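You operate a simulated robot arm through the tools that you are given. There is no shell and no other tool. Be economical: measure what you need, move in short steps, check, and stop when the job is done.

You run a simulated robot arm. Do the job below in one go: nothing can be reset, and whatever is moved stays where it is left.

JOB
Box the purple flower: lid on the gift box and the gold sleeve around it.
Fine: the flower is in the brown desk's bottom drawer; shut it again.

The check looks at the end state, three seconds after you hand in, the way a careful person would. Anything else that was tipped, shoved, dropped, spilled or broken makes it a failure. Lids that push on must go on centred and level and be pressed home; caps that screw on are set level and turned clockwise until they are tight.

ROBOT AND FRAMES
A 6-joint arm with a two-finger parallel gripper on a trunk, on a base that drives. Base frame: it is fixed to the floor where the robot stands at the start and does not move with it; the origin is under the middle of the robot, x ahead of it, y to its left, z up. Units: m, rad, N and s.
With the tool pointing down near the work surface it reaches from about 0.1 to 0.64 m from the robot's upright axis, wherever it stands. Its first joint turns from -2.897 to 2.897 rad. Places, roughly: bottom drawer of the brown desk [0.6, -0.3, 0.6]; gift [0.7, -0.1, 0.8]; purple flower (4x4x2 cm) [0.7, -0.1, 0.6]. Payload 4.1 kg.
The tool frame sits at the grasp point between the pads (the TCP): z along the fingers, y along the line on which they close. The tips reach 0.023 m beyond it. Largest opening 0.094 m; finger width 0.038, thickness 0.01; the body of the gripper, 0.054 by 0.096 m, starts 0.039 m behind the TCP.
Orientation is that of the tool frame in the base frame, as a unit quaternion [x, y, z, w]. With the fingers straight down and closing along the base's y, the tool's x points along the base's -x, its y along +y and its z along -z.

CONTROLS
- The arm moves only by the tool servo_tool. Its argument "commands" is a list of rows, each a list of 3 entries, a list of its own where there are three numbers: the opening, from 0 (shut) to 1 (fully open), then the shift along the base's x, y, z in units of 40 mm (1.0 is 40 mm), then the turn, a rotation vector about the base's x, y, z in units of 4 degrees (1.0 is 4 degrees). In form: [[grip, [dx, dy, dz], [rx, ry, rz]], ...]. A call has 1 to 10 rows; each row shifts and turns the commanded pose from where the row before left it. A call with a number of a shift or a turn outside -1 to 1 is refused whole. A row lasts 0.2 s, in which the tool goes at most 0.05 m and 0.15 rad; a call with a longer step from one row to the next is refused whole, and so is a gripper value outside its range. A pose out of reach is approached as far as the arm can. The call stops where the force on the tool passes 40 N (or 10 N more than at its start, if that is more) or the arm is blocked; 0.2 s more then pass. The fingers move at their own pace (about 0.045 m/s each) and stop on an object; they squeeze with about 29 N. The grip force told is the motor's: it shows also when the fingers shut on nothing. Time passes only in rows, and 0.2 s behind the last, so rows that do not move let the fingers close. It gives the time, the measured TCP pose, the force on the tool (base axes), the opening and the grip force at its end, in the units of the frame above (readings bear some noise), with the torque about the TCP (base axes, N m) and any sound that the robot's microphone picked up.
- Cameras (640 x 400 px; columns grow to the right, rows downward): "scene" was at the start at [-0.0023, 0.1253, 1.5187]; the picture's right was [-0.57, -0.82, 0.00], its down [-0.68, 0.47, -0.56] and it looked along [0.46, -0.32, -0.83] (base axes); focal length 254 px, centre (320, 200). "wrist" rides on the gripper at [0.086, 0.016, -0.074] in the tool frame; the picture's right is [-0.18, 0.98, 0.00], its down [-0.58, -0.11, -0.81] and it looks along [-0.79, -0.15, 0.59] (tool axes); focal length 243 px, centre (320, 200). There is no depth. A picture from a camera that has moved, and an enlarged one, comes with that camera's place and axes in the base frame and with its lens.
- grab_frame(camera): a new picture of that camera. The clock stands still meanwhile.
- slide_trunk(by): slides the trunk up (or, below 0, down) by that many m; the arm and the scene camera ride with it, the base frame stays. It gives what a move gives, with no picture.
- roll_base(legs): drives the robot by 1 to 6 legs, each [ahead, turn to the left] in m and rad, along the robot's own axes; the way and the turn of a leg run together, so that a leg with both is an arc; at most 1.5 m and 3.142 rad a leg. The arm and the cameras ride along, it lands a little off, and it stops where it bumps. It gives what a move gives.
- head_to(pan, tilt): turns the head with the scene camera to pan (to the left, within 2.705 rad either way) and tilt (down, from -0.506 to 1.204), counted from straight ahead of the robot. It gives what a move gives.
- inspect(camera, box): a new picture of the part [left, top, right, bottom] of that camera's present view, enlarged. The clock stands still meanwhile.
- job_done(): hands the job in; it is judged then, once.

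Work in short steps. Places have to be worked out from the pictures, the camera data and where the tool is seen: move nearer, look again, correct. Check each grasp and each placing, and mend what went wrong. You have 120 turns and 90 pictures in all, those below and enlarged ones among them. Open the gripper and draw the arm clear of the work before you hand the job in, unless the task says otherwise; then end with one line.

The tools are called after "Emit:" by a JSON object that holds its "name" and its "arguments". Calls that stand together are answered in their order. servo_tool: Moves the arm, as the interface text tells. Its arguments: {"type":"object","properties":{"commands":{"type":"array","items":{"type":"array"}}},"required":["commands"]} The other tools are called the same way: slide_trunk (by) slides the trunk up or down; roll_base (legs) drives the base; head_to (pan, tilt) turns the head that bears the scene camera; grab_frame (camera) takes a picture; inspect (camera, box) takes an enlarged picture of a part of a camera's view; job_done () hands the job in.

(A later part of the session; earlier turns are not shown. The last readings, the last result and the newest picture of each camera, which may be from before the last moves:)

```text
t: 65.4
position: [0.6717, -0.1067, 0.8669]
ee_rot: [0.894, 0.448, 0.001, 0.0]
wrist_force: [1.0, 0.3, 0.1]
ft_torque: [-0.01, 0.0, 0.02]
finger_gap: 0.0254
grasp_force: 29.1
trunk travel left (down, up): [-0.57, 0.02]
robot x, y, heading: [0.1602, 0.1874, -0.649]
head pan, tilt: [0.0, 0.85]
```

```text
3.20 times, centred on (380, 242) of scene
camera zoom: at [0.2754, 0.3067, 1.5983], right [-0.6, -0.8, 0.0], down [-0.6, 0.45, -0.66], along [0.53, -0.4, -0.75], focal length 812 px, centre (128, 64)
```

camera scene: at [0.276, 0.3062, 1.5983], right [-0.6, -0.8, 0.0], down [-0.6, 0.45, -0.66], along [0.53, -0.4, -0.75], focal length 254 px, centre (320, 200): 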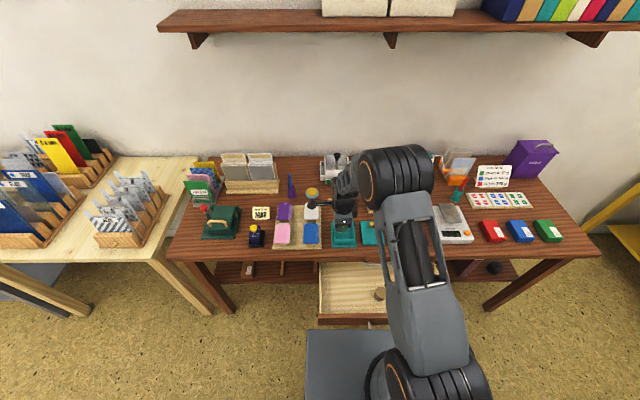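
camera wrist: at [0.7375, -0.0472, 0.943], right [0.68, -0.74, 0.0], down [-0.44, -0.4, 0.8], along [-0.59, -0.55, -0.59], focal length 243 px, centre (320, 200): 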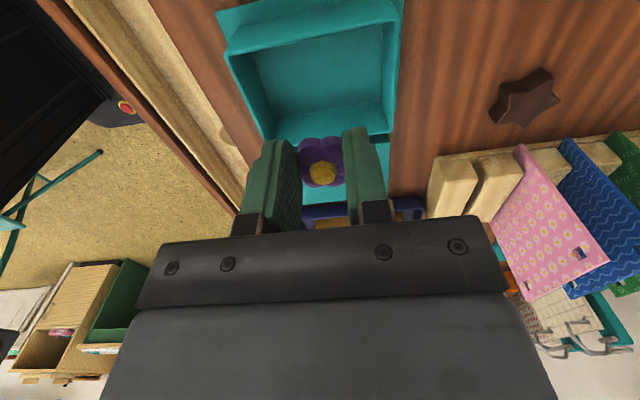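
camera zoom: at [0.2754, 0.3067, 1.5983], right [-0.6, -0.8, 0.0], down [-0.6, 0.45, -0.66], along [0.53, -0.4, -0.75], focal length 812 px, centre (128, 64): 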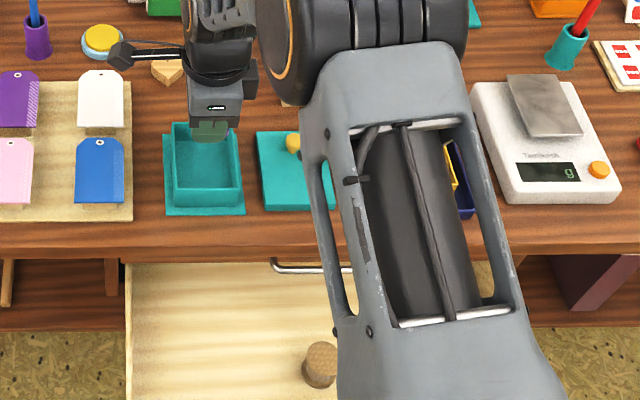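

Box centre refined to (0.677, -0.103), and the flower is centred in the grip. I'll shift slightly and descend into the box.

Emit:
{"name": "servo_tool", "arguments": {"commands": [[0.2, [0.13, 0.08, -0.5], [0, 0, 0]], [0.2, [0, 0, -0.6], [0, 0, 0]], [0.2, [0, 0, -0.5], [0, 0, 0]], [0.2, [0, 0, -0.4], [0, 0, 0]], [0.2, [0, 0, 0], [0, 0, 0]]]}}

Emit:
{"name": "grab_frame", "arguments": {"camera": "wrist"}}

```text
t: 66.6
position: [0.6777, -0.1024, 0.786]
ee_rot: [0.894, 0.447, 0.002, 0.001]
wrist_force: [-0.8, -0.3, 0.0]
ft_torque: [0.01, 0.0, 0.01]
finger_gap: 0.0248
grasp_force: 28.7
trunk travel left (down, up): [-0.57, 0.02]
robot x, y, heading: [0.1607, 0.1877, -0.65]
head pan, tilt: [0.0, 0.85]
```

```text
54 pictures are left
camera wrist: at [0.743, -0.0438, 0.8611], right [0.68, -0.74, 0.0], down [-0.44, -0.4, 0.8], along [-0.59, -0.55, -0.59], focal length 243 px, centre (320, 200)
```

wrist: 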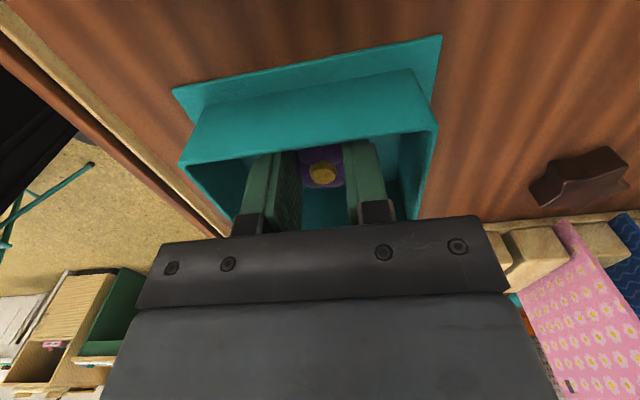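

It's inside with no contact. I'll go down a few more mm and open.

Emit:
{"name": "servo_tool", "arguments": {"commands": [[0.2, [0, 0, -0.15], [0, 0, 0]], [0.35, [0, 0, 0], [0, 0, 0]], [0.5, [0, 0, 0], [0, 0, 0]], [0.5, [0, 0, 0], [0, 0, 0]], [0.5, [0, 0, 0], [0, 0, 0]]]}}

Emit:
{"name": "servo_tool", "arguments": {"commands": [[0.5, [0, 0, 0.7], [0, 0, 0]], [0.5, [0, 0, 0.9], [0, 0, 0]], [0.5, [0, 0, 0.9], [0, 0, 0]], [0.5, [0, 0, 0], [0, 0, 0]]]}}

Emit:
{"name": "grab_frame", "arguments": {"camera": "wrist"}}

```text
t: 67.8
position: [0.6764, -0.1037, 0.78]
ee_rot: [0.894, 0.448, 0.001, 0.001]
wrist_force: [-0.2, 0.5, 0.1]
ft_torque: [-0.01, 0.02, 0.0]
finger_gap: 0.0468
grasp_force: 0.0
trunk travel left (down, up): [-0.57, 0.02]
robot x, y, heading: [0.1629, 0.189, -0.651]
head pan, tilt: [0.0, 0.85]
```

```text
t: 68.8
position: [0.6798, -0.1033, 0.8823]
ee_rot: [0.894, 0.448, 0.002, 0.0]
wrist_force: [0.3, 0.4, 0.6]
ft_torque: [0.0, -0.02, 0.02]
finger_gap: 0.0471
grasp_force: 0.0
trunk travel left (down, up): [-0.57, 0.02]
robot x, y, heading: [0.1624, 0.1836, -0.648]
head pan, tilt: [0.0, 0.85]
```

```text
53 pictures are left
camera wrist: at [0.7447, -0.0438, 0.9575], right [0.68, -0.74, 0.0], down [-0.44, -0.4, 0.8], along [-0.59, -0.55, -0.59], focal length 243 px, centre (320, 200)
```

wrist: 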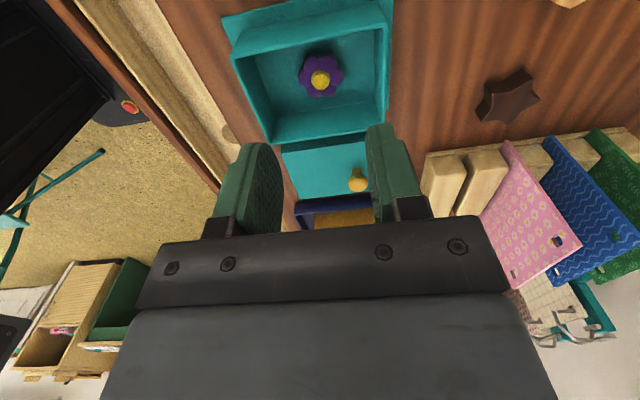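

The flower is inside the box. Next is the lid; I'll move over its knob near (0.621, -0.218) and look.

Emit:
{"name": "servo_tool", "arguments": {"commands": [[0.5, [-0.48, -0.96, 0], [0, 0, 0]], [0.5, [-0.48, -0.96, 0], [0, 0, 0]], [0.5, [-0.48, -0.96, 0], [0, 0, 0]], [0.5, [0, 0, 0], [0, 0, 0]]]}}

Emit:
{"name": "grab_frame", "arguments": {"camera": "wrist"}}

Emit:
{"name": "inspect", "arguments": {"camera": "wrist", "box": [200, 0, 440, 150]}}

```text
t: 69.8
position: [0.6205, -0.2185, 0.8796]
ee_rot: [0.894, 0.448, 0.0, 0.001]
wrist_force: [-0.1, -0.1, 0.1]
ft_torque: [0.01, 0.03, -0.03]
finger_gap: 0.0472
grasp_force: 0.1
trunk travel left (down, up): [-0.57, 0.02]
robot x, y, heading: [0.1582, 0.1845, -0.655]
head pan, tilt: [0.0, 0.85]
```

```text
52 pictures are left
camera wrist: at [0.6862, -0.1593, 0.9545], right [0.68, -0.74, 0.0], down [-0.44, -0.4, 0.8], along [-0.59, -0.55, -0.59], focal length 243 px, centre (320, 200)
```

wrist: 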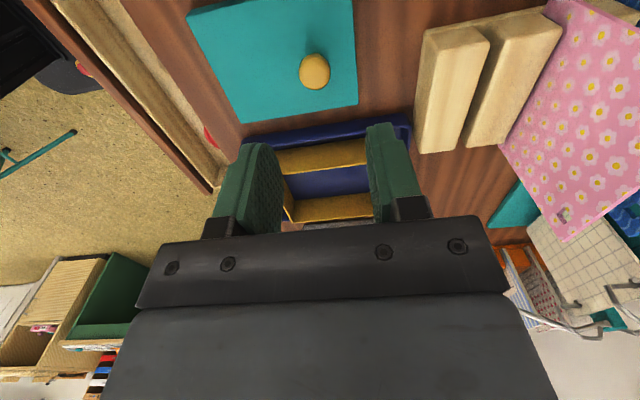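

```text
2.67 times, centred on (320, 75) of wrist
camera zoom: at [0.6862, -0.1593, 0.9545], right [0.68, -0.74, 0.0], down [-0.44, -0.4, 0.8], along [-0.59, -0.55, -0.59], focal length 647 px, centre (320, 533)
```

zoom: 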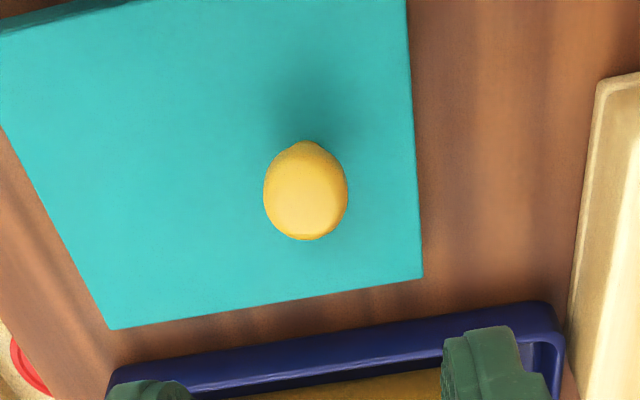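

The knob is at about (0.622, -0.216, 0.777), and it sits roughly 2 cm behind the lid's centre. I'll descend over it and close.

Emit:
{"name": "servo_tool", "arguments": {"commands": [[0.4, [0.03, 0.07, -0.6], [0, 0, 0]], [0.4, [0, 0, -0.7], [0, 0, 0]], [0.4, [0, 0, -0.7], [0, 0, 0]], [0.4, [0, 0, -0.35], [0, 0, 0]], [0.4, [0, 0, 0], [0, 0, 0]]]}}

Emit:
{"name": "grab_frame", "arguments": {"camera": "wrist"}}

```text
t: 71.0
position: [0.6221, -0.2167, 0.788]
ee_rot: [0.894, 0.448, 0.003, 0.003]
wrist_force: [-1.2, 1.5, 10.2]
ft_torque: [0.08, 0.17, 0.01]
finger_gap: 0.0378
grasp_force: 0.3
trunk travel left (down, up): [-0.57, 0.02]
robot x, y, heading: [0.16, 0.1844, -0.649]
head pan, tilt: [0.0, 0.85]
```

```text
50 pictures are left
camera wrist: at [0.688, -0.1565, 0.8633], right [0.68, -0.74, 0.0], down [-0.44, -0.4, 0.8], along [-0.59, -0.55, -0.59], focal length 243 px, centre (320, 200)
```

wrist: 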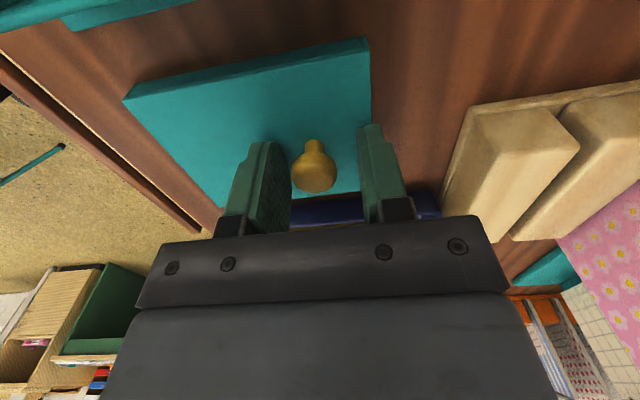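

The fingertips touch the lid top at about z 0.765. I'll lift 3 mm and close on the knob.

Emit:
{"name": "servo_tool", "arguments": {"commands": [[0.4, [0, 0, 0.09], [0, 0, 0]], [0.25, [0, 0, 0], [0, 0, 0]], [0.1, [0, 0, 0], [0, 0, 0]], [0, [0, 0, 0], [0, 0, 0]], [0, [0, 0, 0], [0, 0, 0]], [0, [0, 0, 0], [0, 0, 0]], [0, [0, 0, 0], [0, 0, 0]]]}}

Emit:
{"name": "servo_tool", "arguments": {"commands": [[0, [0, 0, 0.5], [0, 0, 0]], [0, [0, 0, 0.8], [0, 0, 0]], [0, [0, 0, 0.8], [0, 0, 0]], [0, [0, 0, 0.4], [0, 0, 0]], [0, [0, 0, 0], [0, 0, 0]]]}}

Emit:
{"name": "grab_frame", "arguments": {"camera": "wrist"}}

Emit:
{"name": "inspect", "arguments": {"camera": "scene", "box": [280, 180, 480, 305]}}

```text
t: 72.6
position: [0.6216, -0.2154, 0.79]
ee_rot: [0.894, 0.448, 0.001, 0.001]
wrist_force: [-0.7, -0.1, 0.7]
ft_torque: [0.02, -0.01, -0.02]
finger_gap: 0.0196
grasp_force: 29.2
trunk travel left (down, up): [-0.57, 0.02]
robot x, y, heading: [0.1586, 0.1861, -0.652]
head pan, tilt: [0.0, 0.85]
```

```text
t: 73.8
position: [0.6204, -0.2156, 0.8902]
ee_rot: [0.894, 0.448, 0.001, 0.0]
wrist_force: [0.1, 0.1, -0.3]
ft_torque: [0.01, -0.05, 0.0]
finger_gap: 0.0198
grasp_force: 29.0
trunk travel left (down, up): [-0.57, 0.02]
robot x, y, heading: [0.1589, 0.1862, -0.643]
head pan, tilt: [0.0, 0.85]
```

```text
49 pictures are left
camera wrist: at [0.6864, -0.1551, 0.9657], right [0.68, -0.74, 0.0], down [-0.44, -0.4, 0.8], along [-0.59, -0.54, -0.59], focal length 243 px, centre (320, 200)
```

wrist: 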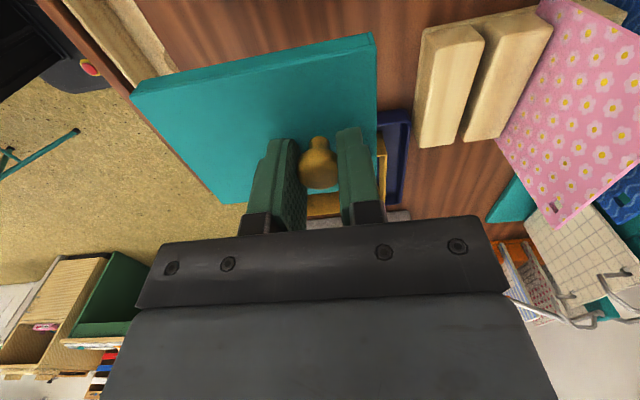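

```text
3.20 times, centred on (380, 242) of scene
camera zoom: at [0.2753, 0.3066, 1.5983], right [-0.6, -0.8, 0.0], down [-0.6, 0.45, -0.66], along [0.53, -0.4, -0.75], focal length 812 px, centre (128, 64)
```

zoom: 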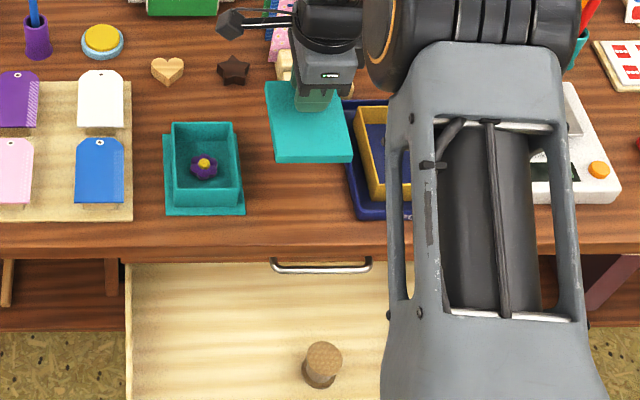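

The lid is held level, with its centre about 22 mm in front of the TCP along the normal. I'll bring it over the box, still high, and compare outlines.

Emit:
{"name": "servo_tool", "arguments": {"commands": [[0, [0.46, 0.62, 0], [0, 0, 0]], [0, [0.46, 0.62, 0], [0, 0, 0]], [0, [0.46, 0.62, 0], [0, 0, 0]], [0, [0.47, 0.6, 0], [0, 0, 0]], [0, [0, 0, 0], [0, 0, 0]]]}}

Emit:
{"name": "inspect", "arguments": {"camera": "scene", "box": [310, 200, 400, 256]}}

Emit:
{"name": "grab_frame", "arguments": {"camera": "wrist"}}

```text
t: 75.0
position: [0.6937, -0.1153, 0.8901]
ee_rot: [0.894, 0.447, 0.001, 0.0]
wrist_force: [-0.5, -0.1, 0.9]
ft_torque: [-0.01, 0.06, 0.01]
finger_gap: 0.0198
grasp_force: 29.1
trunk travel left (down, up): [-0.57, 0.02]
robot x, y, heading: [0.1636, 0.184, -0.652]
head pan, tilt: [0.0, 0.85]
```

```text
7.11 times, centred on (355, 228) of scene
camera zoom: at [0.2754, 0.3067, 1.5983], right [-0.6, -0.8, 0.0], down [-0.6, 0.45, -0.66], along [0.53, -0.4, -0.75], focal length 1804 px, centre (71, 1)
```

zoom: 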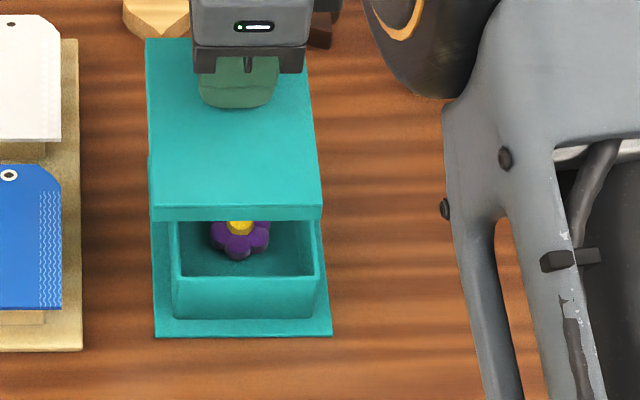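

```text
46 pictures are left
camera wrist: at [0.7604, -0.0562, 0.9668], right [0.68, -0.74, 0.0], down [-0.44, -0.4, 0.8], along [-0.59, -0.55, -0.59], focal length 243 px, centre (320, 200)
```

wrist: 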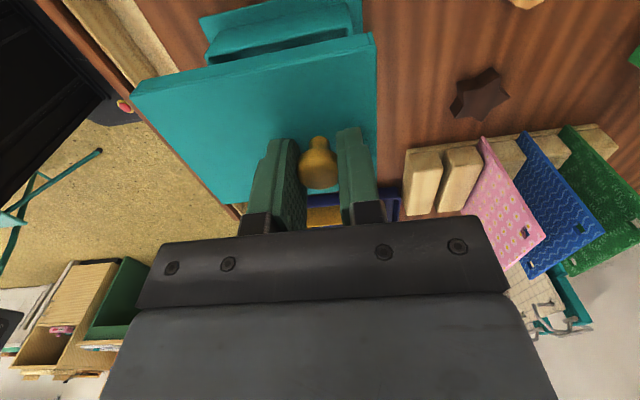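

The rim height works out nearer z 0.788, so the lid has to move about 10 mm right. I'll correct, lower to just above the rim, and recheck.

Emit:
{"name": "servo_tool", "arguments": {"commands": [[0, [-0.13, -0.22, -0.3], [0, 0, 0]], [0, [0, 0, -0.6], [0, 0, 0]], [0, [0, 0, 0], [0, 0, 0]], [0, [0, 0, 0], [0, 0, 0]]]}}

Emit:
{"name": "inspect", "arguments": {"camera": "scene", "box": [310, 200, 400, 256]}}

Emit:
{"name": "grab_frame", "arguments": {"camera": "wrist"}}

```text
t: 76.0
position: [0.6888, -0.1259, 0.8537]
ee_rot: [0.894, 0.448, 0.002, 0.001]
wrist_force: [0.4, 0.4, 0.4]
ft_torque: [0.0, -0.01, 0.0]
finger_gap: 0.0197
grasp_force: 28.3
trunk travel left (down, up): [-0.57, 0.02]
robot x, y, heading: [0.1608, 0.1862, -0.644]
head pan, tilt: [0.0, 0.85]
```

```text
7.11 times, centred on (355, 228) of scene
camera zoom: at [0.2752, 0.3067, 1.5983], right [-0.6, -0.8, 0.0], down [-0.6, 0.45, -0.66], along [0.53, -0.4, -0.75], focal length 1804 px, centre (71, 1)
```

zoom: 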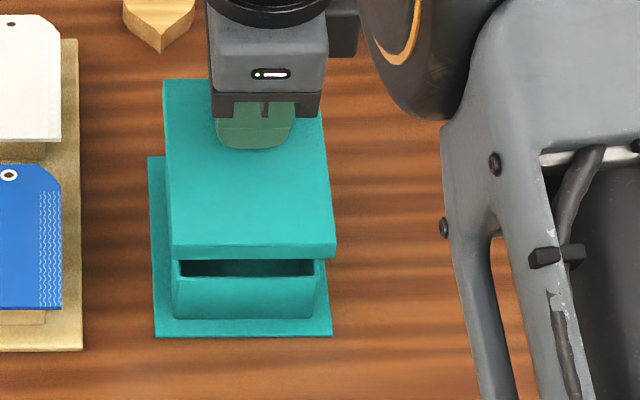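

```text
44 pictures are left
camera wrist: at [0.7549, -0.0659, 0.93], right [0.68, -0.74, 0.0], down [-0.44, -0.4, 0.8], along [-0.59, -0.55, -0.59], focal length 243 px, centre (320, 200)
```

wrist: 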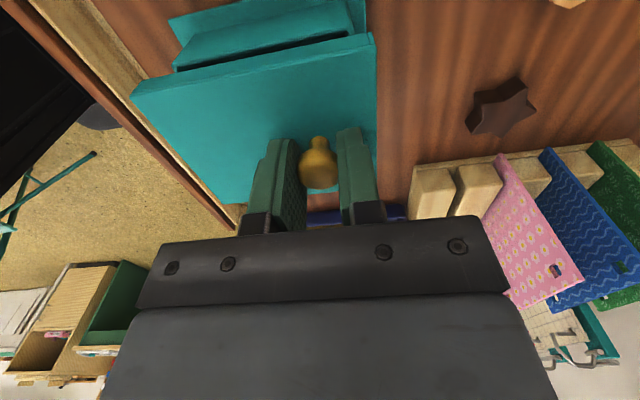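

The lid is centred over the box to within about 1 mm. I'll lower slowly and watch the force.

Emit:
{"name": "servo_tool", "arguments": {"commands": [[0, [0.02, 0.02, -0.2], [0, 0, 0]], [0, [0, 0, -0.15], [0, 0, 0]], [0, [0, 0, -0.08], [0, 0, 0]], [0, [0, 0, -0.08], [0, 0, 0]], [0, [0, 0, -0.08], [0, 0, 0]], [0, [0, 0, -0.08], [0, 0, 0]]]}}

Emit:
{"name": "inspect", "arguments": {"camera": "scene", "box": [310, 200, 400, 256]}}

```text
t: 77.4
position: [0.69, -0.124, 0.8285]
ee_rot: [0.894, 0.448, 0.001, 0.0]
wrist_force: [1.2, -0.1, 0.5]
ft_torque: [-0.04, -0.01, 0.0]
finger_gap: 0.0198
grasp_force: 29.0
trunk travel left (down, up): [-0.57, 0.02]
robot x, y, heading: [0.1583, 0.1847, -0.651]
head pan, tilt: [0.0, 0.85]
```

```text
7.11 times, centred on (355, 228) of scene
camera zoom: at [0.2753, 0.3066, 1.5983], right [-0.6, -0.8, 0.0], down [-0.6, 0.45, -0.66], along [0.53, -0.4, -0.75], focal length 1804 px, centre (71, 1)
```

zoom: 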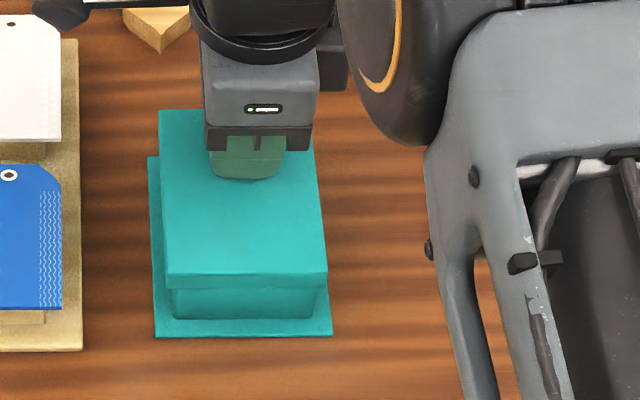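

It's centred with no contact force yet. I'll continue down until it seats.

Emit:
{"name": "servo_tool", "arguments": {"commands": [[0, [0, 0, -0.06], [0, 0, 0]], [0, [0, 0, -0.06], [0, 0, 0]], [0, [0, 0, -0.06], [0, 0, 0]], [0, [0, 0, -0.06], [0, 0, 0]], [0, [0, 0, -0.06], [0, 0, 0]], [0, [0, 0, -0.06], [0, 0, 0]]]}}

Emit:
{"name": "inspect", "arguments": {"camera": "scene", "box": [310, 200, 400, 256]}}

```text
t: 78.9
position: [0.6918, -0.1257, 0.8192]
ee_rot: [0.894, 0.448, 0.004, 0.004]
wrist_force: [-6.5, 4.0, 20.5]
ft_torque: [0.2, 0.24, 0.06]
finger_gap: 0.02
grasp_force: 29.1
trunk travel left (down, up): [-0.57, 0.02]
robot x, y, heading: [0.1608, 0.1851, -0.648]
head pan, tilt: [0.0, 0.85]
heard: snap
stopped in row 6: the force on the tool passed its limit at 40 N (the readings are from after the stop); the commanded pose is now the measured one
```

```text
7.11 times, centred on (355, 228) of scene
camera zoom: at [0.2722, 0.3084, 1.5983], right [-0.6, -0.8, 0.0], down [-0.6, 0.45, -0.66], along [0.53, -0.4, -0.75], focal length 1804 px, centre (71, 1)
```

zoom: 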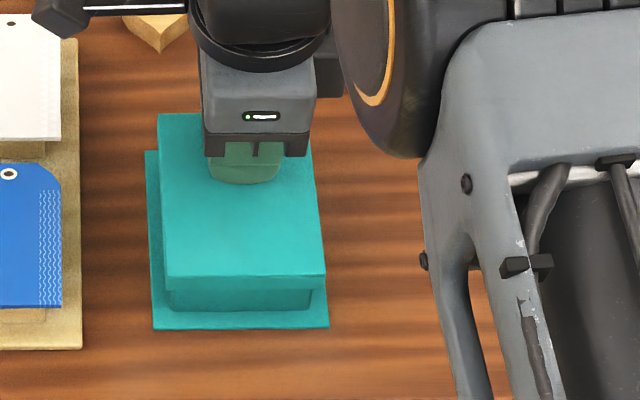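

A snap was heard and the lid looks level and flush. I'll open, rise, and look.

Emit:
{"name": "servo_tool", "arguments": {"commands": [[0, [0, 0, 0.03], [0, 0, 0]], [0.3, [0, 0, 0], [0, 0, 0]], [0.45, [0, 0, 0], [0, 0, 0]], [0.45, [0, 0, 0], [0, 0, 0]], [0.45, [0, 0, 0.7], [0, 0, 0]], [0.45, [0, 0, 0.9], [0, 0, 0]], [0.45, [0, 0, 0.5], [0, 0, 0]]]}}

Emit:
{"name": "grab_frame", "arguments": {"camera": "wrist"}}

Emit:
{"name": "inspect", "arguments": {"camera": "scene", "box": [290, 190, 450, 290]}}

```text
t: 80.5
position: [0.6905, -0.1264, 0.901]
ee_rot: [0.894, 0.448, 0.002, 0.002]
wrist_force: [0.1, 0.4, 1.1]
ft_torque: [0.02, 0.05, 0.0]
finger_gap: 0.0423
grasp_force: 0.1
trunk travel left (down, up): [-0.57, 0.02]
robot x, y, heading: [0.1606, 0.1862, -0.653]
head pan, tilt: [0.0, 0.85]
```

```text
41 pictures are left
camera wrist: at [0.7563, -0.0667, 0.9762], right [0.68, -0.74, 0.01], down [-0.44, -0.4, 0.8], along [-0.59, -0.55, -0.59], focal length 243 px, centre (320, 200)
```

wrist: 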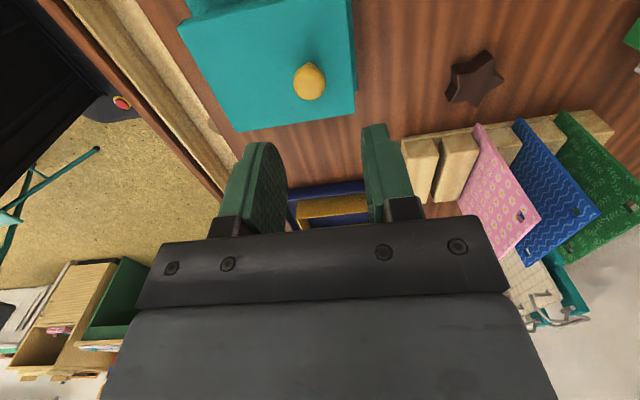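

```text
4.00 times, centred on (370, 240) of scene
camera zoom: at [0.275, 0.3068, 1.5983], right [-0.6, -0.8, 0.0], down [-0.6, 0.45, -0.66], along [0.53, -0.4, -0.75], focal length 1015 px, centre (120, 40)
```

zoom: 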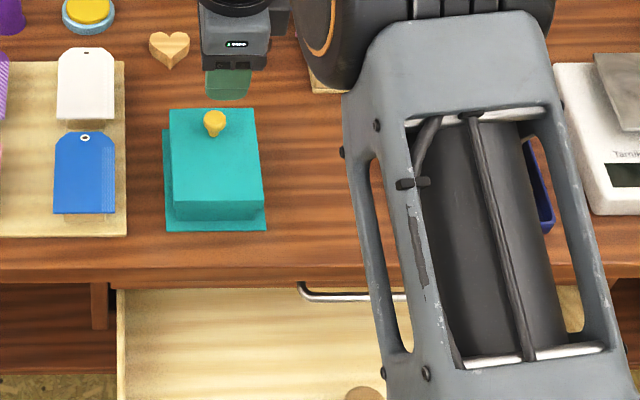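

The lid is on. Next is the gold sleeve in the tray; I'll move over it at about (0.53, -0.314) to measure it.

Emit:
{"name": "servo_tool", "arguments": {"commands": [[0.45, [-0.75, -0.88, 0], [0, 0, 0]], [0.45, [-0.75, -0.88, 0], [0, 0, 0]], [0.45, [-0.75, -0.88, 0], [0, 0, 0]], [0.45, [-0.75, -0.88, 0], [0, 0, 0]], [0.45, [-0.75, -0.88, 0], [0, 0, 0]], [0.45, [0, 0, 0], [0, 0, 0]]]}}

Emit:
{"name": "grab_frame", "arguments": {"camera": "wrist"}}

Emit:
{"name": "inspect", "arguments": {"camera": "wrist", "box": [180, 0, 420, 150]}}

```text
t: 81.9
position: [0.5418, -0.3031, 0.9011]
ee_rot: [0.894, 0.448, 0.004, 0.004]
wrist_force: [-0.3, 0.5, 0.8]
ft_torque: [0.0, 0.0, 0.03]
finger_gap: 0.0423
grasp_force: 0.0
trunk travel left (down, up): [-0.57, 0.02]
robot x, y, heading: [0.161, 0.1884, -0.656]
head pan, tilt: [0.0, 0.85]
```

```text
39 pictures are left
camera wrist: at [0.6071, -0.2427, 0.9775], right [0.68, -0.74, 0.01], down [-0.44, -0.4, 0.8], along [-0.59, -0.55, -0.6], focal length 243 px, centre (320, 200)
```

wrist: 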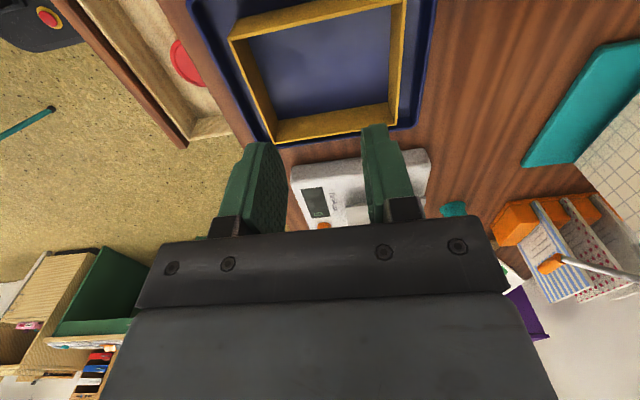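

```text
2.67 times, centred on (300, 75) of wrist
camera zoom: at [0.6071, -0.2427, 0.9775], right [0.68, -0.74, 0.01], down [-0.44, -0.4, 0.8], along [-0.59, -0.55, -0.6], focal length 647 px, centre (373, 533)
```

zoom: 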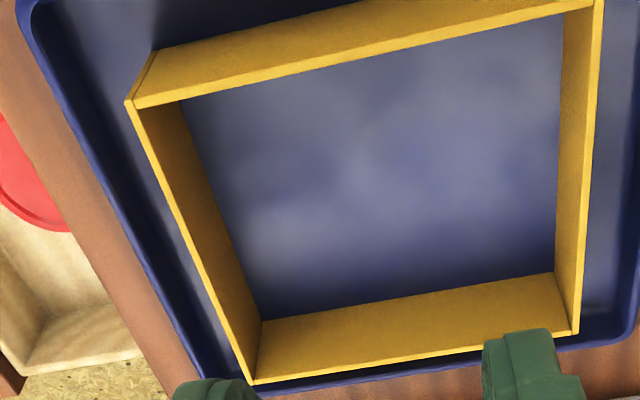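

The sleeve's outer size is about 0.096 × 0.12 m, too wide to span, so I'll pinch its front wall (top at z≈0.785). I'll move over the wall's middle near (0.4855, -0.2835) and check.

Emit:
{"name": "servo_tool", "arguments": {"commands": [[0.45, [-0.7, 0.25, -0.4], [0.05, 0.15, 0]], [0.45, [-0.7, 0.24, -0.6], [0, 0, 0]], [0.45, [0, 0, -0.6], [0, 0, 0]], [0.45, [0, 0, 0], [0, 0, 0]]]}}

Emit:
{"name": "grab_frame", "arguments": {"camera": "wrist"}}

Emit:
{"name": "inspect", "arguments": {"camera": "scene", "box": [310, 190, 470, 290]}}

```text
t: 82.9
position: [0.4856, -0.2817, 0.839]
ee_rot: [0.894, 0.448, 0.0, -0.001]
wrist_force: [0.0, 1.1, -0.5]
ft_torque: [0.0, 0.02, -0.03]
finger_gap: 0.042
grasp_force: 0.0
trunk travel left (down, up): [-0.57, 0.02]
robot x, y, heading: [0.1638, 0.1874, -0.641]
head pan, tilt: [0.0, 0.85]
```

```text
37 pictures are left
camera wrist: at [0.5517, -0.2226, 0.9134], right [0.68, -0.74, 0.0], down [-0.43, -0.4, 0.81], along [-0.59, -0.55, -0.59], focal length 243 px, centre (320, 200)
```

wrist: 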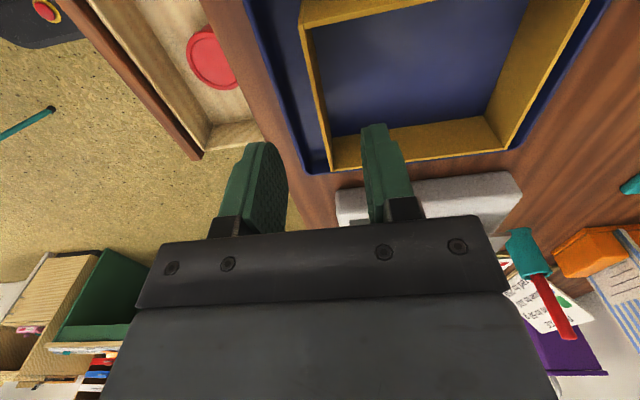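

```text
4.00 times, centred on (390, 240) of scene
camera zoom: at [0.2753, 0.3066, 1.5983], right [-0.6, -0.8, 0.0], down [-0.6, 0.45, -0.66], along [0.53, -0.4, -0.75], focal length 1015 px, centre (40, 40)
```

zoom: 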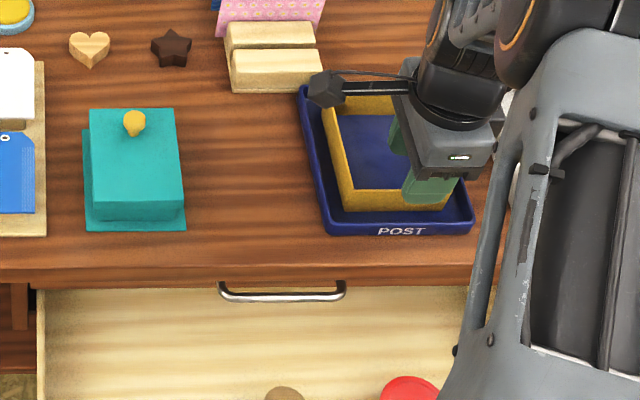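

The wall is centred about 3 mm further in. I'll shift, descend so the tips overlap the wall by about 10 mm, and close.

Emit:
{"name": "servo_tool", "arguments": {"commands": [[0.4, [0.06, -0.08, -0.5], [0, 0, 0]], [0.4, [0, 0, -0.5], [0, 0, 0]], [0.4, [0, 0, -0.03], [0, 0, 0]], [0.2, [0, 0, 0], [0, 0, 0]], [0.1, [0, 0, 0], [0, 0, 0]], [0, [0, 0, 0], [0, 0, 0]], [0, [0, 0, 0], [0, 0, 0]], [0, [0, 0, 0], [0, 0, 0]], [0, [0, 0, 0], [0, 0, 0]]]}}

Emit:
{"name": "grab_frame", "arguments": {"camera": "wrist"}}

Emit:
{"name": "inspect", "arguments": {"camera": "scene", "box": [310, 190, 470, 290]}}

```text
t: 84.9
position: [0.4888, -0.286, 0.7972]
ee_rot: [0.894, 0.448, 0.0, -0.001]
wrist_force: [-0.2, 1.1, 0.0]
ft_torque: [0.02, -0.05, 0.0]
finger_gap: 0.0009
grasp_force: 29.3
trunk travel left (down, up): [-0.57, 0.02]
robot x, y, heading: [0.1624, 0.1846, -0.65]
head pan, tilt: [0.0, 0.85]
```

```text
35 pictures are left
camera wrist: at [0.555, -0.2252, 0.872], right [0.68, -0.74, 0.0], down [-0.43, -0.4, 0.81], along [-0.59, -0.55, -0.59], focal length 243 px, centre (320, 200)
```

wrist: 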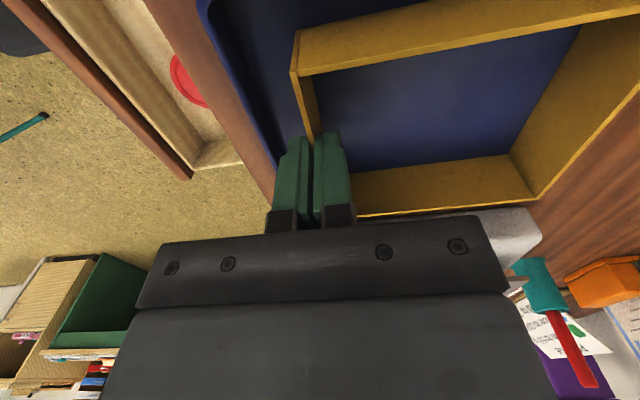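

```text
4.00 times, centred on (390, 240) of scene
camera zoom: at [0.2751, 0.3066, 1.5983], right [-0.6, -0.8, 0.0], down [-0.6, 0.45, -0.66], along [0.53, -0.4, -0.75], focal length 1015 px, centre (40, 40)
```

zoom: 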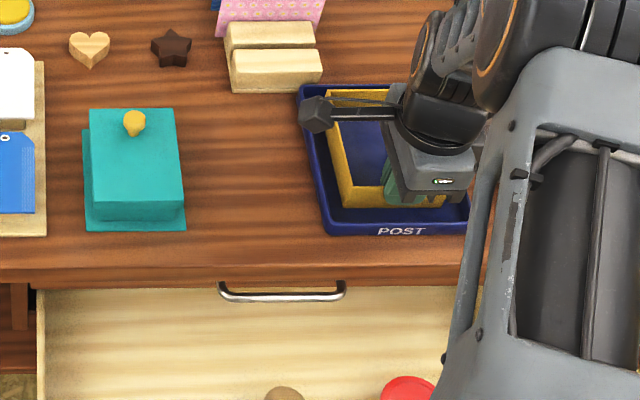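

The fingers shut on nothing, so the wall top must be below z 0.774. I'll open, go 14 mm lower and close again.

Emit:
{"name": "servo_tool", "arguments": {"commands": [[0.35, [0, 0, 0], [0, 0, 0]], [0.35, [0, 0, 0], [0, 0, 0]], [0.35, [-0.03, 0.02, -0.2], [0, 0, 0]], [0.35, [0, 0, -0.15], [0, 0, 0]], [0.1, [0, 0, 0], [0, 0, 0]], [0, [0, 0, 0], [0, 0, 0]], [0, [0, 0, 0], [0, 0, 0]], [0, [0, 0, 0], [0, 0, 0]], [0, [0, 0, 0], [0, 0, 0]]]}}

Emit:
{"name": "grab_frame", "arguments": {"camera": "wrist"}}

```text
t: 85.8
position: [0.4898, -0.2853, 0.7949]
ee_rot: [0.894, 0.448, -0.001, 0.003]
wrist_force: [-5.1, 9.6, 25.4]
ft_torque: [0.89, 0.45, -0.09]
finger_gap: 0.0366
grasp_force: 4.4
trunk travel left (down, up): [-0.57, 0.02]
robot x, y, heading: [0.1557, 0.1865, -0.643]
head pan, tilt: [0.0, 0.85]
stopped in row 4: the force on the tool passed its limit at 49 N (the readings are from after the stop); the commanded pose is now the measured one
```

```text
33 pictures are left
camera wrist: at [0.5557, -0.2252, 0.8702], right [0.68, -0.74, 0.01], down [-0.44, -0.39, 0.81], along [-0.59, -0.55, -0.59], focal length 243 px, centre (320, 200)
```

wrist: 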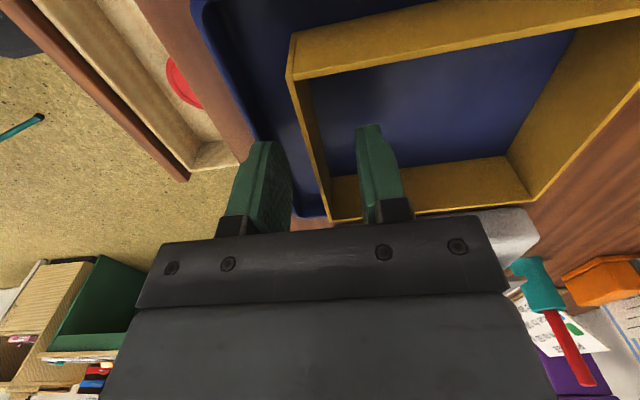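

The outer finger hit the tray rim. I'll lift, narrow the opening so both fingers fit between the rim and the wall, and go down again.

Emit:
{"name": "servo_tool", "arguments": {"commands": [[0.35, [0, 0, 0.25], [0, 0, 0]], [0.18, [-0.03, 0.02, 0], [0, 0, 0]], [0.18, [0, 0, 0], [0, 0, 0]], [0.18, [0, 0, 0], [0, 0, 0]], [0.18, [0, 0, 0], [0, 0, 0]]]}}

Emit:
{"name": "grab_frame", "arguments": {"camera": "wrist"}}

```text
t: 87.0
position: [0.4884, -0.2856, 0.8025]
ee_rot: [0.894, 0.448, 0.0, 0.003]
wrist_force: [0.8, -0.8, -0.4]
ft_torque: [0.01, 0.02, 0.0]
finger_gap: 0.0167
grasp_force: 0.1
trunk travel left (down, up): [-0.57, 0.02]
robot x, y, heading: [0.1627, 0.1852, -0.649]
head pan, tilt: [0.0, 0.85]
```

```text
32 pictures are left
camera wrist: at [0.5548, -0.2257, 0.877], right [0.68, -0.74, 0.01], down [-0.44, -0.4, 0.81], along [-0.59, -0.55, -0.59], focal length 243 px, centre (320, 200)
```

wrist: 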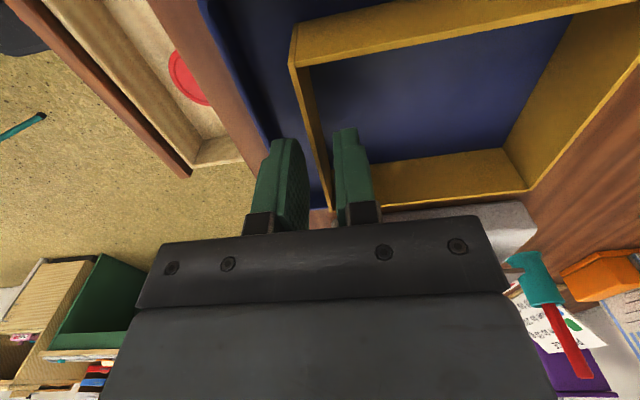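

The wall is centred between the narrowed fingers. I'll descend 16 mm and close.

Emit:
{"name": "servo_tool", "arguments": {"commands": [[0.18, [0, 0, -0.2], [0.0, 0.07, 0]], [0.18, [0, 0, -0.2], [0, 0, 0]], [0, [0, 0, 0], [0, 0, 0]], [0, [0, 0, 0], [0, 0, 0]], [0, [0, 0, 0], [0, 0, 0]], [0, [0, 0, 0], [0, 0, 0]]]}}

Emit:
{"name": "grab_frame", "arguments": {"camera": "wrist"}}

```text
t: 88.4
position: [0.4902, -0.2848, 0.7865]
ee_rot: [0.894, 0.448, -0.002, 0.003]
wrist_force: [-0.5, 0.1, 0.7]
ft_torque: [0.03, 0.02, -0.01]
finger_gap: 0.001
grasp_force: 29.6
trunk travel left (down, up): [-0.57, 0.02]
robot x, y, heading: [0.1575, 0.1872, -0.651]
head pan, tilt: [0.0, 0.85]
```

```text
31 pictures are left
camera wrist: at [0.5549, -0.2256, 0.8611], right [0.68, -0.74, 0.0], down [-0.43, -0.4, 0.81], along [-0.59, -0.55, -0.59], focal length 243 px, centre (320, 200)
```

wrist: 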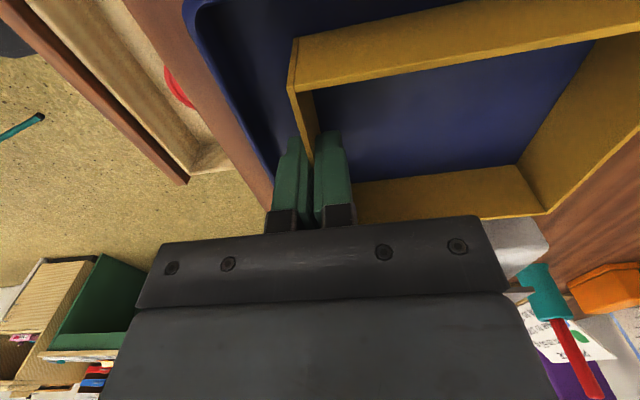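

The wall appears to be pinched; the gap reads 1 mm. I'll lift gently to test.

Emit:
{"name": "servo_tool", "arguments": {"commands": [[0, [0, 0, 0.3], [0, 0, 0]], [0, [0, 0, 0.4], [0, 0, 0]], [0, [0, 0, 0.5], [0, 0, 0]], [0, [0, 0, 0], [0, 0, 0]]]}}

Emit:
{"name": "grab_frame", "arguments": {"camera": "wrist"}}

Emit:
{"name": "inspect", "arguments": {"camera": "scene", "box": [310, 190, 470, 290]}}

```text
t: 89.4
position: [0.4886, -0.2861, 0.8348]
ee_rot: [0.894, 0.447, -0.002, 0.002]
wrist_force: [0.1, 0.5, -0.4]
ft_torque: [-0.01, 0.0, 0.05]
finger_gap: 0.0009
grasp_force: 29.5
trunk travel left (down, up): [-0.57, 0.02]
robot x, y, heading: [0.1627, 0.1857, -0.653]
head pan, tilt: [0.0, 0.85]
```

```text
30 pictures are left
camera wrist: at [0.5549, -0.2263, 0.9098], right [0.68, -0.74, 0.0], down [-0.43, -0.4, 0.81], along [-0.59, -0.55, -0.59], focal length 243 px, centre (320, 200)
```

wrist: 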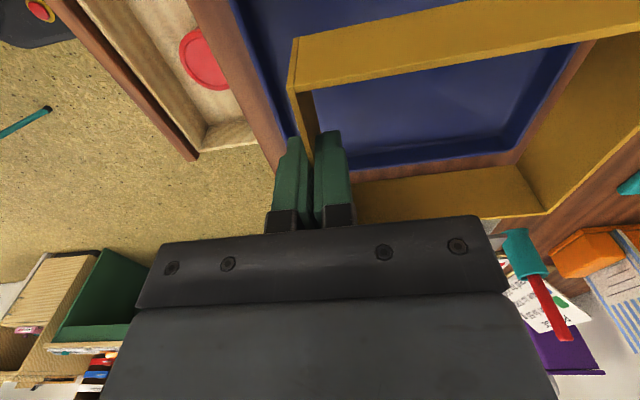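

```text
4.00 times, centred on (390, 240) of scene
camera zoom: at [0.275, 0.3068, 1.5983], right [-0.6, -0.8, 0.0], down [-0.6, 0.45, -0.66], along [0.53, -0.4, -0.75], focal length 1015 px, centre (40, 40)
```

zoom: 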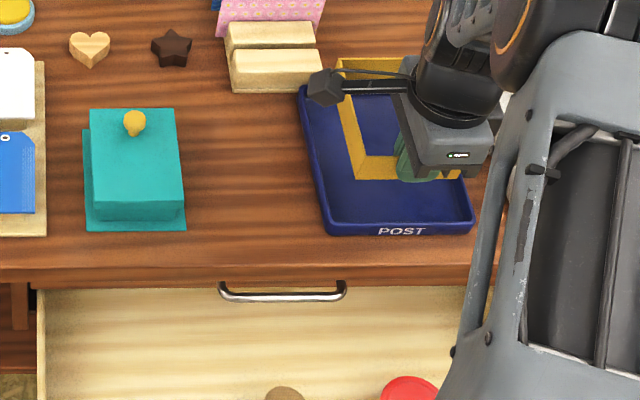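

The sleeve is lifted and level, with its centre 0.061 m ahead of the TCP along the normal. I'll raise it clear of the knob and carry it over the box.

Emit:
{"name": "servo_tool", "arguments": {"commands": [[0, [0, 0, 0.8], [0, 0, 0]], [0, [0, 0, 0.85], [0, 0, 0]], [0, [0.55, 0.885, 0], [0, 0, 0]], [0, [0.55, 0.885, 0], [0, 0, 0]], [0, [0.55, 0.885, 0], [0, 0, 0]], [0, [0.55, 0.885, 0], [0, 0, 0]], [0, [0.55, 0.885, 0], [0, 0, 0]], [0, [0.55, 0.885, 0], [0, 0, 0]], [0, [0, 0, 0], [0, 0, 0]]]}}

Emit:
{"name": "inspect", "arguments": {"camera": "scene", "box": [300, 190, 412, 260]}}

Emit:
{"name": "grab_frame", "arguments": {"camera": "wrist"}}

```text
t: 91.4
position: [0.6213, -0.0717, 0.903]
ee_rot: [0.894, 0.447, -0.001, 0.002]
wrist_force: [-0.3, 0.4, -0.9]
ft_torque: [-0.03, 0.02, 0.0]
finger_gap: 0.0013
grasp_force: 28.6
trunk travel left (down, up): [-0.57, 0.02]
robot x, y, heading: [0.1604, 0.1847, -0.651]
head pan, tilt: [0.0, 0.85]
```

```text
5.71 times, centred on (356, 225) of scene
camera zoom: at [0.2752, 0.3069, 1.5983], right [-0.6, -0.8, 0.0], down [-0.6, 0.45, -0.66], along [0.53, -0.4, -0.75], focal length 1450 px, centre (114, 57)
```

zoom: 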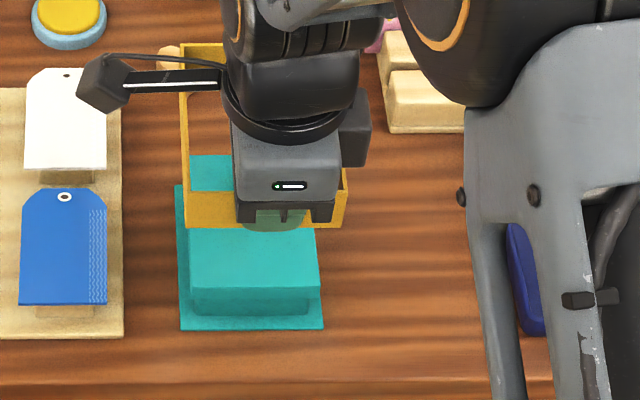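

```text
27 pictures are left
camera wrist: at [0.6874, -0.0112, 0.9774], right [0.68, -0.74, 0.0], down [-0.43, -0.4, 0.81], along [-0.6, -0.55, -0.59], focal length 243 px, centre (320, 200)
```

wrist: 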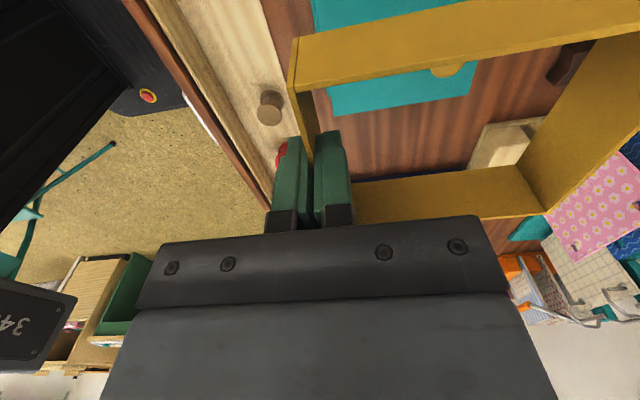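

The sleeve is over the flange to within 2 mm. I'll lower until its bottom edge is just above the lid and check the clearances there.

Emit:
{"name": "servo_tool", "arguments": {"commands": [[0, [-0.03, 0.02, -0.5], [0, 0, 0]], [0, [0, 0, -0.6], [0, 0, 0]], [0, [0, 0, -0.45], [0, 0, 0]], [0, [0, 0, 0], [0, 0, 0]]]}}

Emit:
{"name": "inspect", "arguments": {"camera": "scene", "box": [310, 200, 400, 256]}}

Emit:
{"name": "grab_frame", "arguments": {"camera": "wrist"}}

```text
t: 92.4
position: [0.6216, -0.0718, 0.8395]
ee_rot: [0.894, 0.448, -0.001, 0.002]
wrist_force: [-0.5, -0.4, 0.1]
ft_torque: [0.01, 0.04, 0.03]
finger_gap: 0.0012
grasp_force: 29.2
trunk travel left (down, up): [-0.57, 0.02]
robot x, y, heading: [0.1595, 0.186, -0.653]
head pan, tilt: [0.0, 0.85]
```

```text
7.11 times, centred on (355, 228) of scene
camera zoom: at [0.2752, 0.3068, 1.5983], right [-0.6, -0.8, 0.0], down [-0.6, 0.45, -0.66], along [0.53, -0.4, -0.75], focal length 1804 px, centre (71, 1)
```

zoom: 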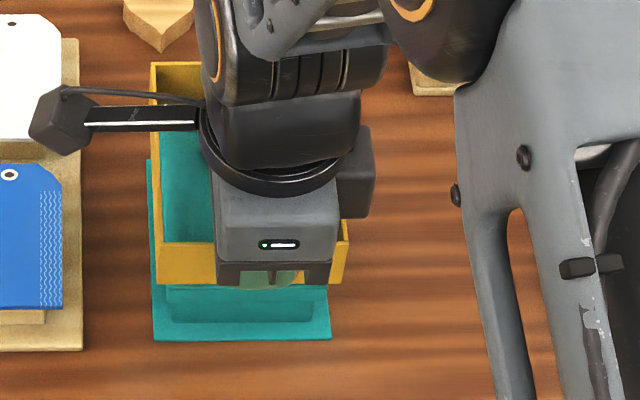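

```text
25 pictures are left
camera wrist: at [0.6868, -0.0121, 0.9137], right [0.68, -0.74, 0.0], down [-0.43, -0.4, 0.81], along [-0.59, -0.55, -0.59], focal length 243 px, centre (320, 200)
```

wrist: 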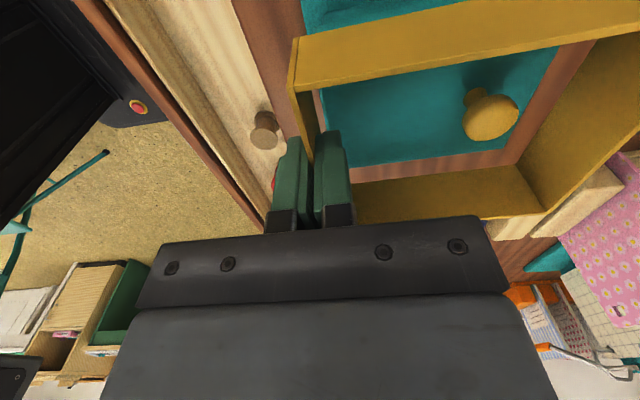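

The side clearances look even, but the front/back gap needs a closer look. I'll zoom the wrist view.

Emit:
{"name": "inspect", "arguments": {"camera": "wrist", "box": [280, 0, 640, 225]}}

```text
1.78 times, centred on (460, 112) of wrist
camera zoom: at [0.6868, -0.0121, 0.9137], right [0.68, -0.74, 0.0], down [-0.43, -0.4, 0.81], along [-0.59, -0.55, -0.59], focal length 431 px, centre (71, 356)
```

zoom: 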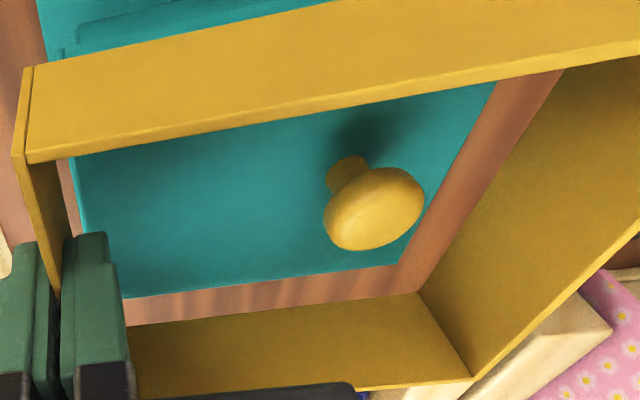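

The yaw matches. I'll nudge the sleeve 1.5 mm toward the robot and lower it over the lid, watching the force.

Emit:
{"name": "servo_tool", "arguments": {"commands": [[0, [-0.03, 0.022, 0], [0, 0, 0]], [0, [0, 0, -0.12], [0, 0, 0]], [0, [0, 0, -0.12], [0, 0, 0]], [0, [0, 0, -0.1], [0, 0, 0]], [0, [0, 0, -0.1], [0, 0, 0]], [0, [0, 0, 0], [0, 0, 0]]]}}

Emit:
{"name": "inspect", "arguments": {"camera": "scene", "box": [310, 200, 400, 256]}}

Emit:
{"name": "inspect", "arguments": {"camera": "wrist", "box": [280, 0, 640, 225]}}

```text
t: 93.8
position: [0.6191, -0.0718, 0.8207]
ee_rot: [0.894, 0.447, -0.001, 0.001]
wrist_force: [0.0, -0.1, 0.1]
ft_torque: [0.01, -0.01, -0.01]
finger_gap: 0.0013
grasp_force: 29.3
trunk travel left (down, up): [-0.57, 0.02]
robot x, y, heading: [0.1591, 0.1847, -0.65]
head pan, tilt: [0.0, 0.85]
```

```text
7.11 times, centred on (355, 228) of scene
camera zoom: at [0.2751, 0.3068, 1.5983], right [-0.6, -0.8, 0.0], down [-0.6, 0.45, -0.66], along [0.53, -0.4, -0.75], focal length 1804 px, centre (71, 1)
```

zoom: 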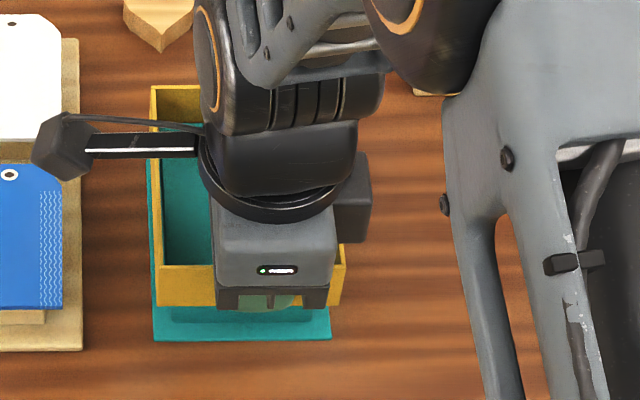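

```text
1.78 times, centred on (460, 112) of wrist
camera zoom: at [0.685, -0.0115, 0.8954], right [0.68, -0.74, 0.0], down [-0.43, -0.4, 0.81], along [-0.59, -0.55, -0.59], focal length 431 px, centre (71, 356)
```

zoom: 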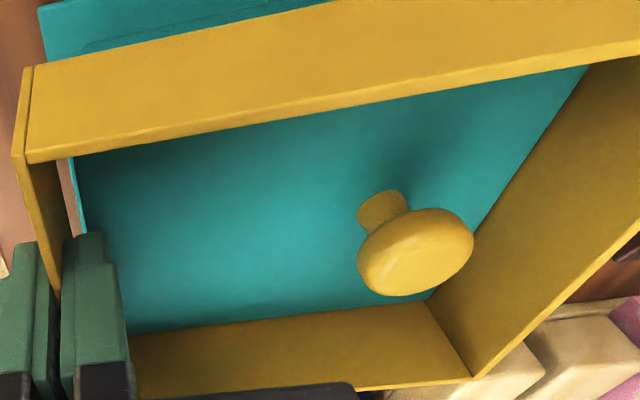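

The sleeve now surrounds the lid with no contact. I'll lower until the inner fingertip nearly touches the lid, then open.

Emit:
{"name": "servo_tool", "arguments": {"commands": [[0, [0, 0, -0.05], [0, 0, 0]], [0.12, [0, 0, 0], [0, 0, 0]], [0.17, [0, 0, 0], [0, 0, 0]], [0.17, [0, 0, 0], [0, 0, 0]], [0.17, [0, 0, 0], [0, 0, 0]]]}}

Emit:
{"name": "inspect", "arguments": {"camera": "scene", "box": [310, 200, 400, 256]}}

```text
t: 95.0
position: [0.618, -0.0722, 0.8191]
ee_rot: [0.894, 0.448, -0.002, 0.001]
wrist_force: [0.1, 0.2, 1.3]
ft_torque: [0.0, -0.02, -0.01]
finger_gap: 0.0159
grasp_force: 0.0
trunk travel left (down, up): [-0.57, 0.02]
robot x, y, heading: [0.1591, 0.1839, -0.648]
head pan, tilt: [0.0, 0.85]
```

```text
7.11 times, centred on (355, 228) of scene
camera zoom: at [0.275, 0.3069, 1.5983], right [-0.6, -0.8, 0.0], down [-0.6, 0.45, -0.66], along [0.53, -0.4, -0.75], focal length 1804 px, centre (71, 1)
```

zoom: 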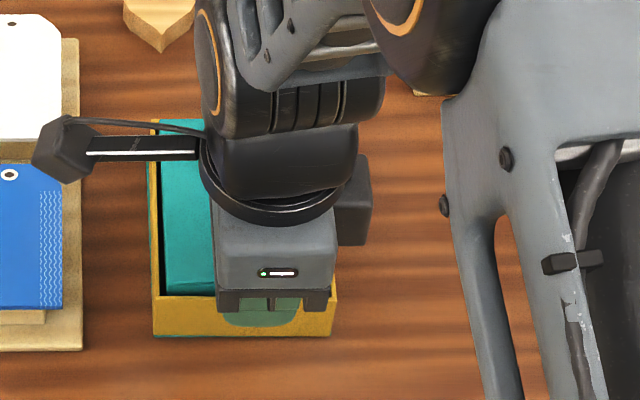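

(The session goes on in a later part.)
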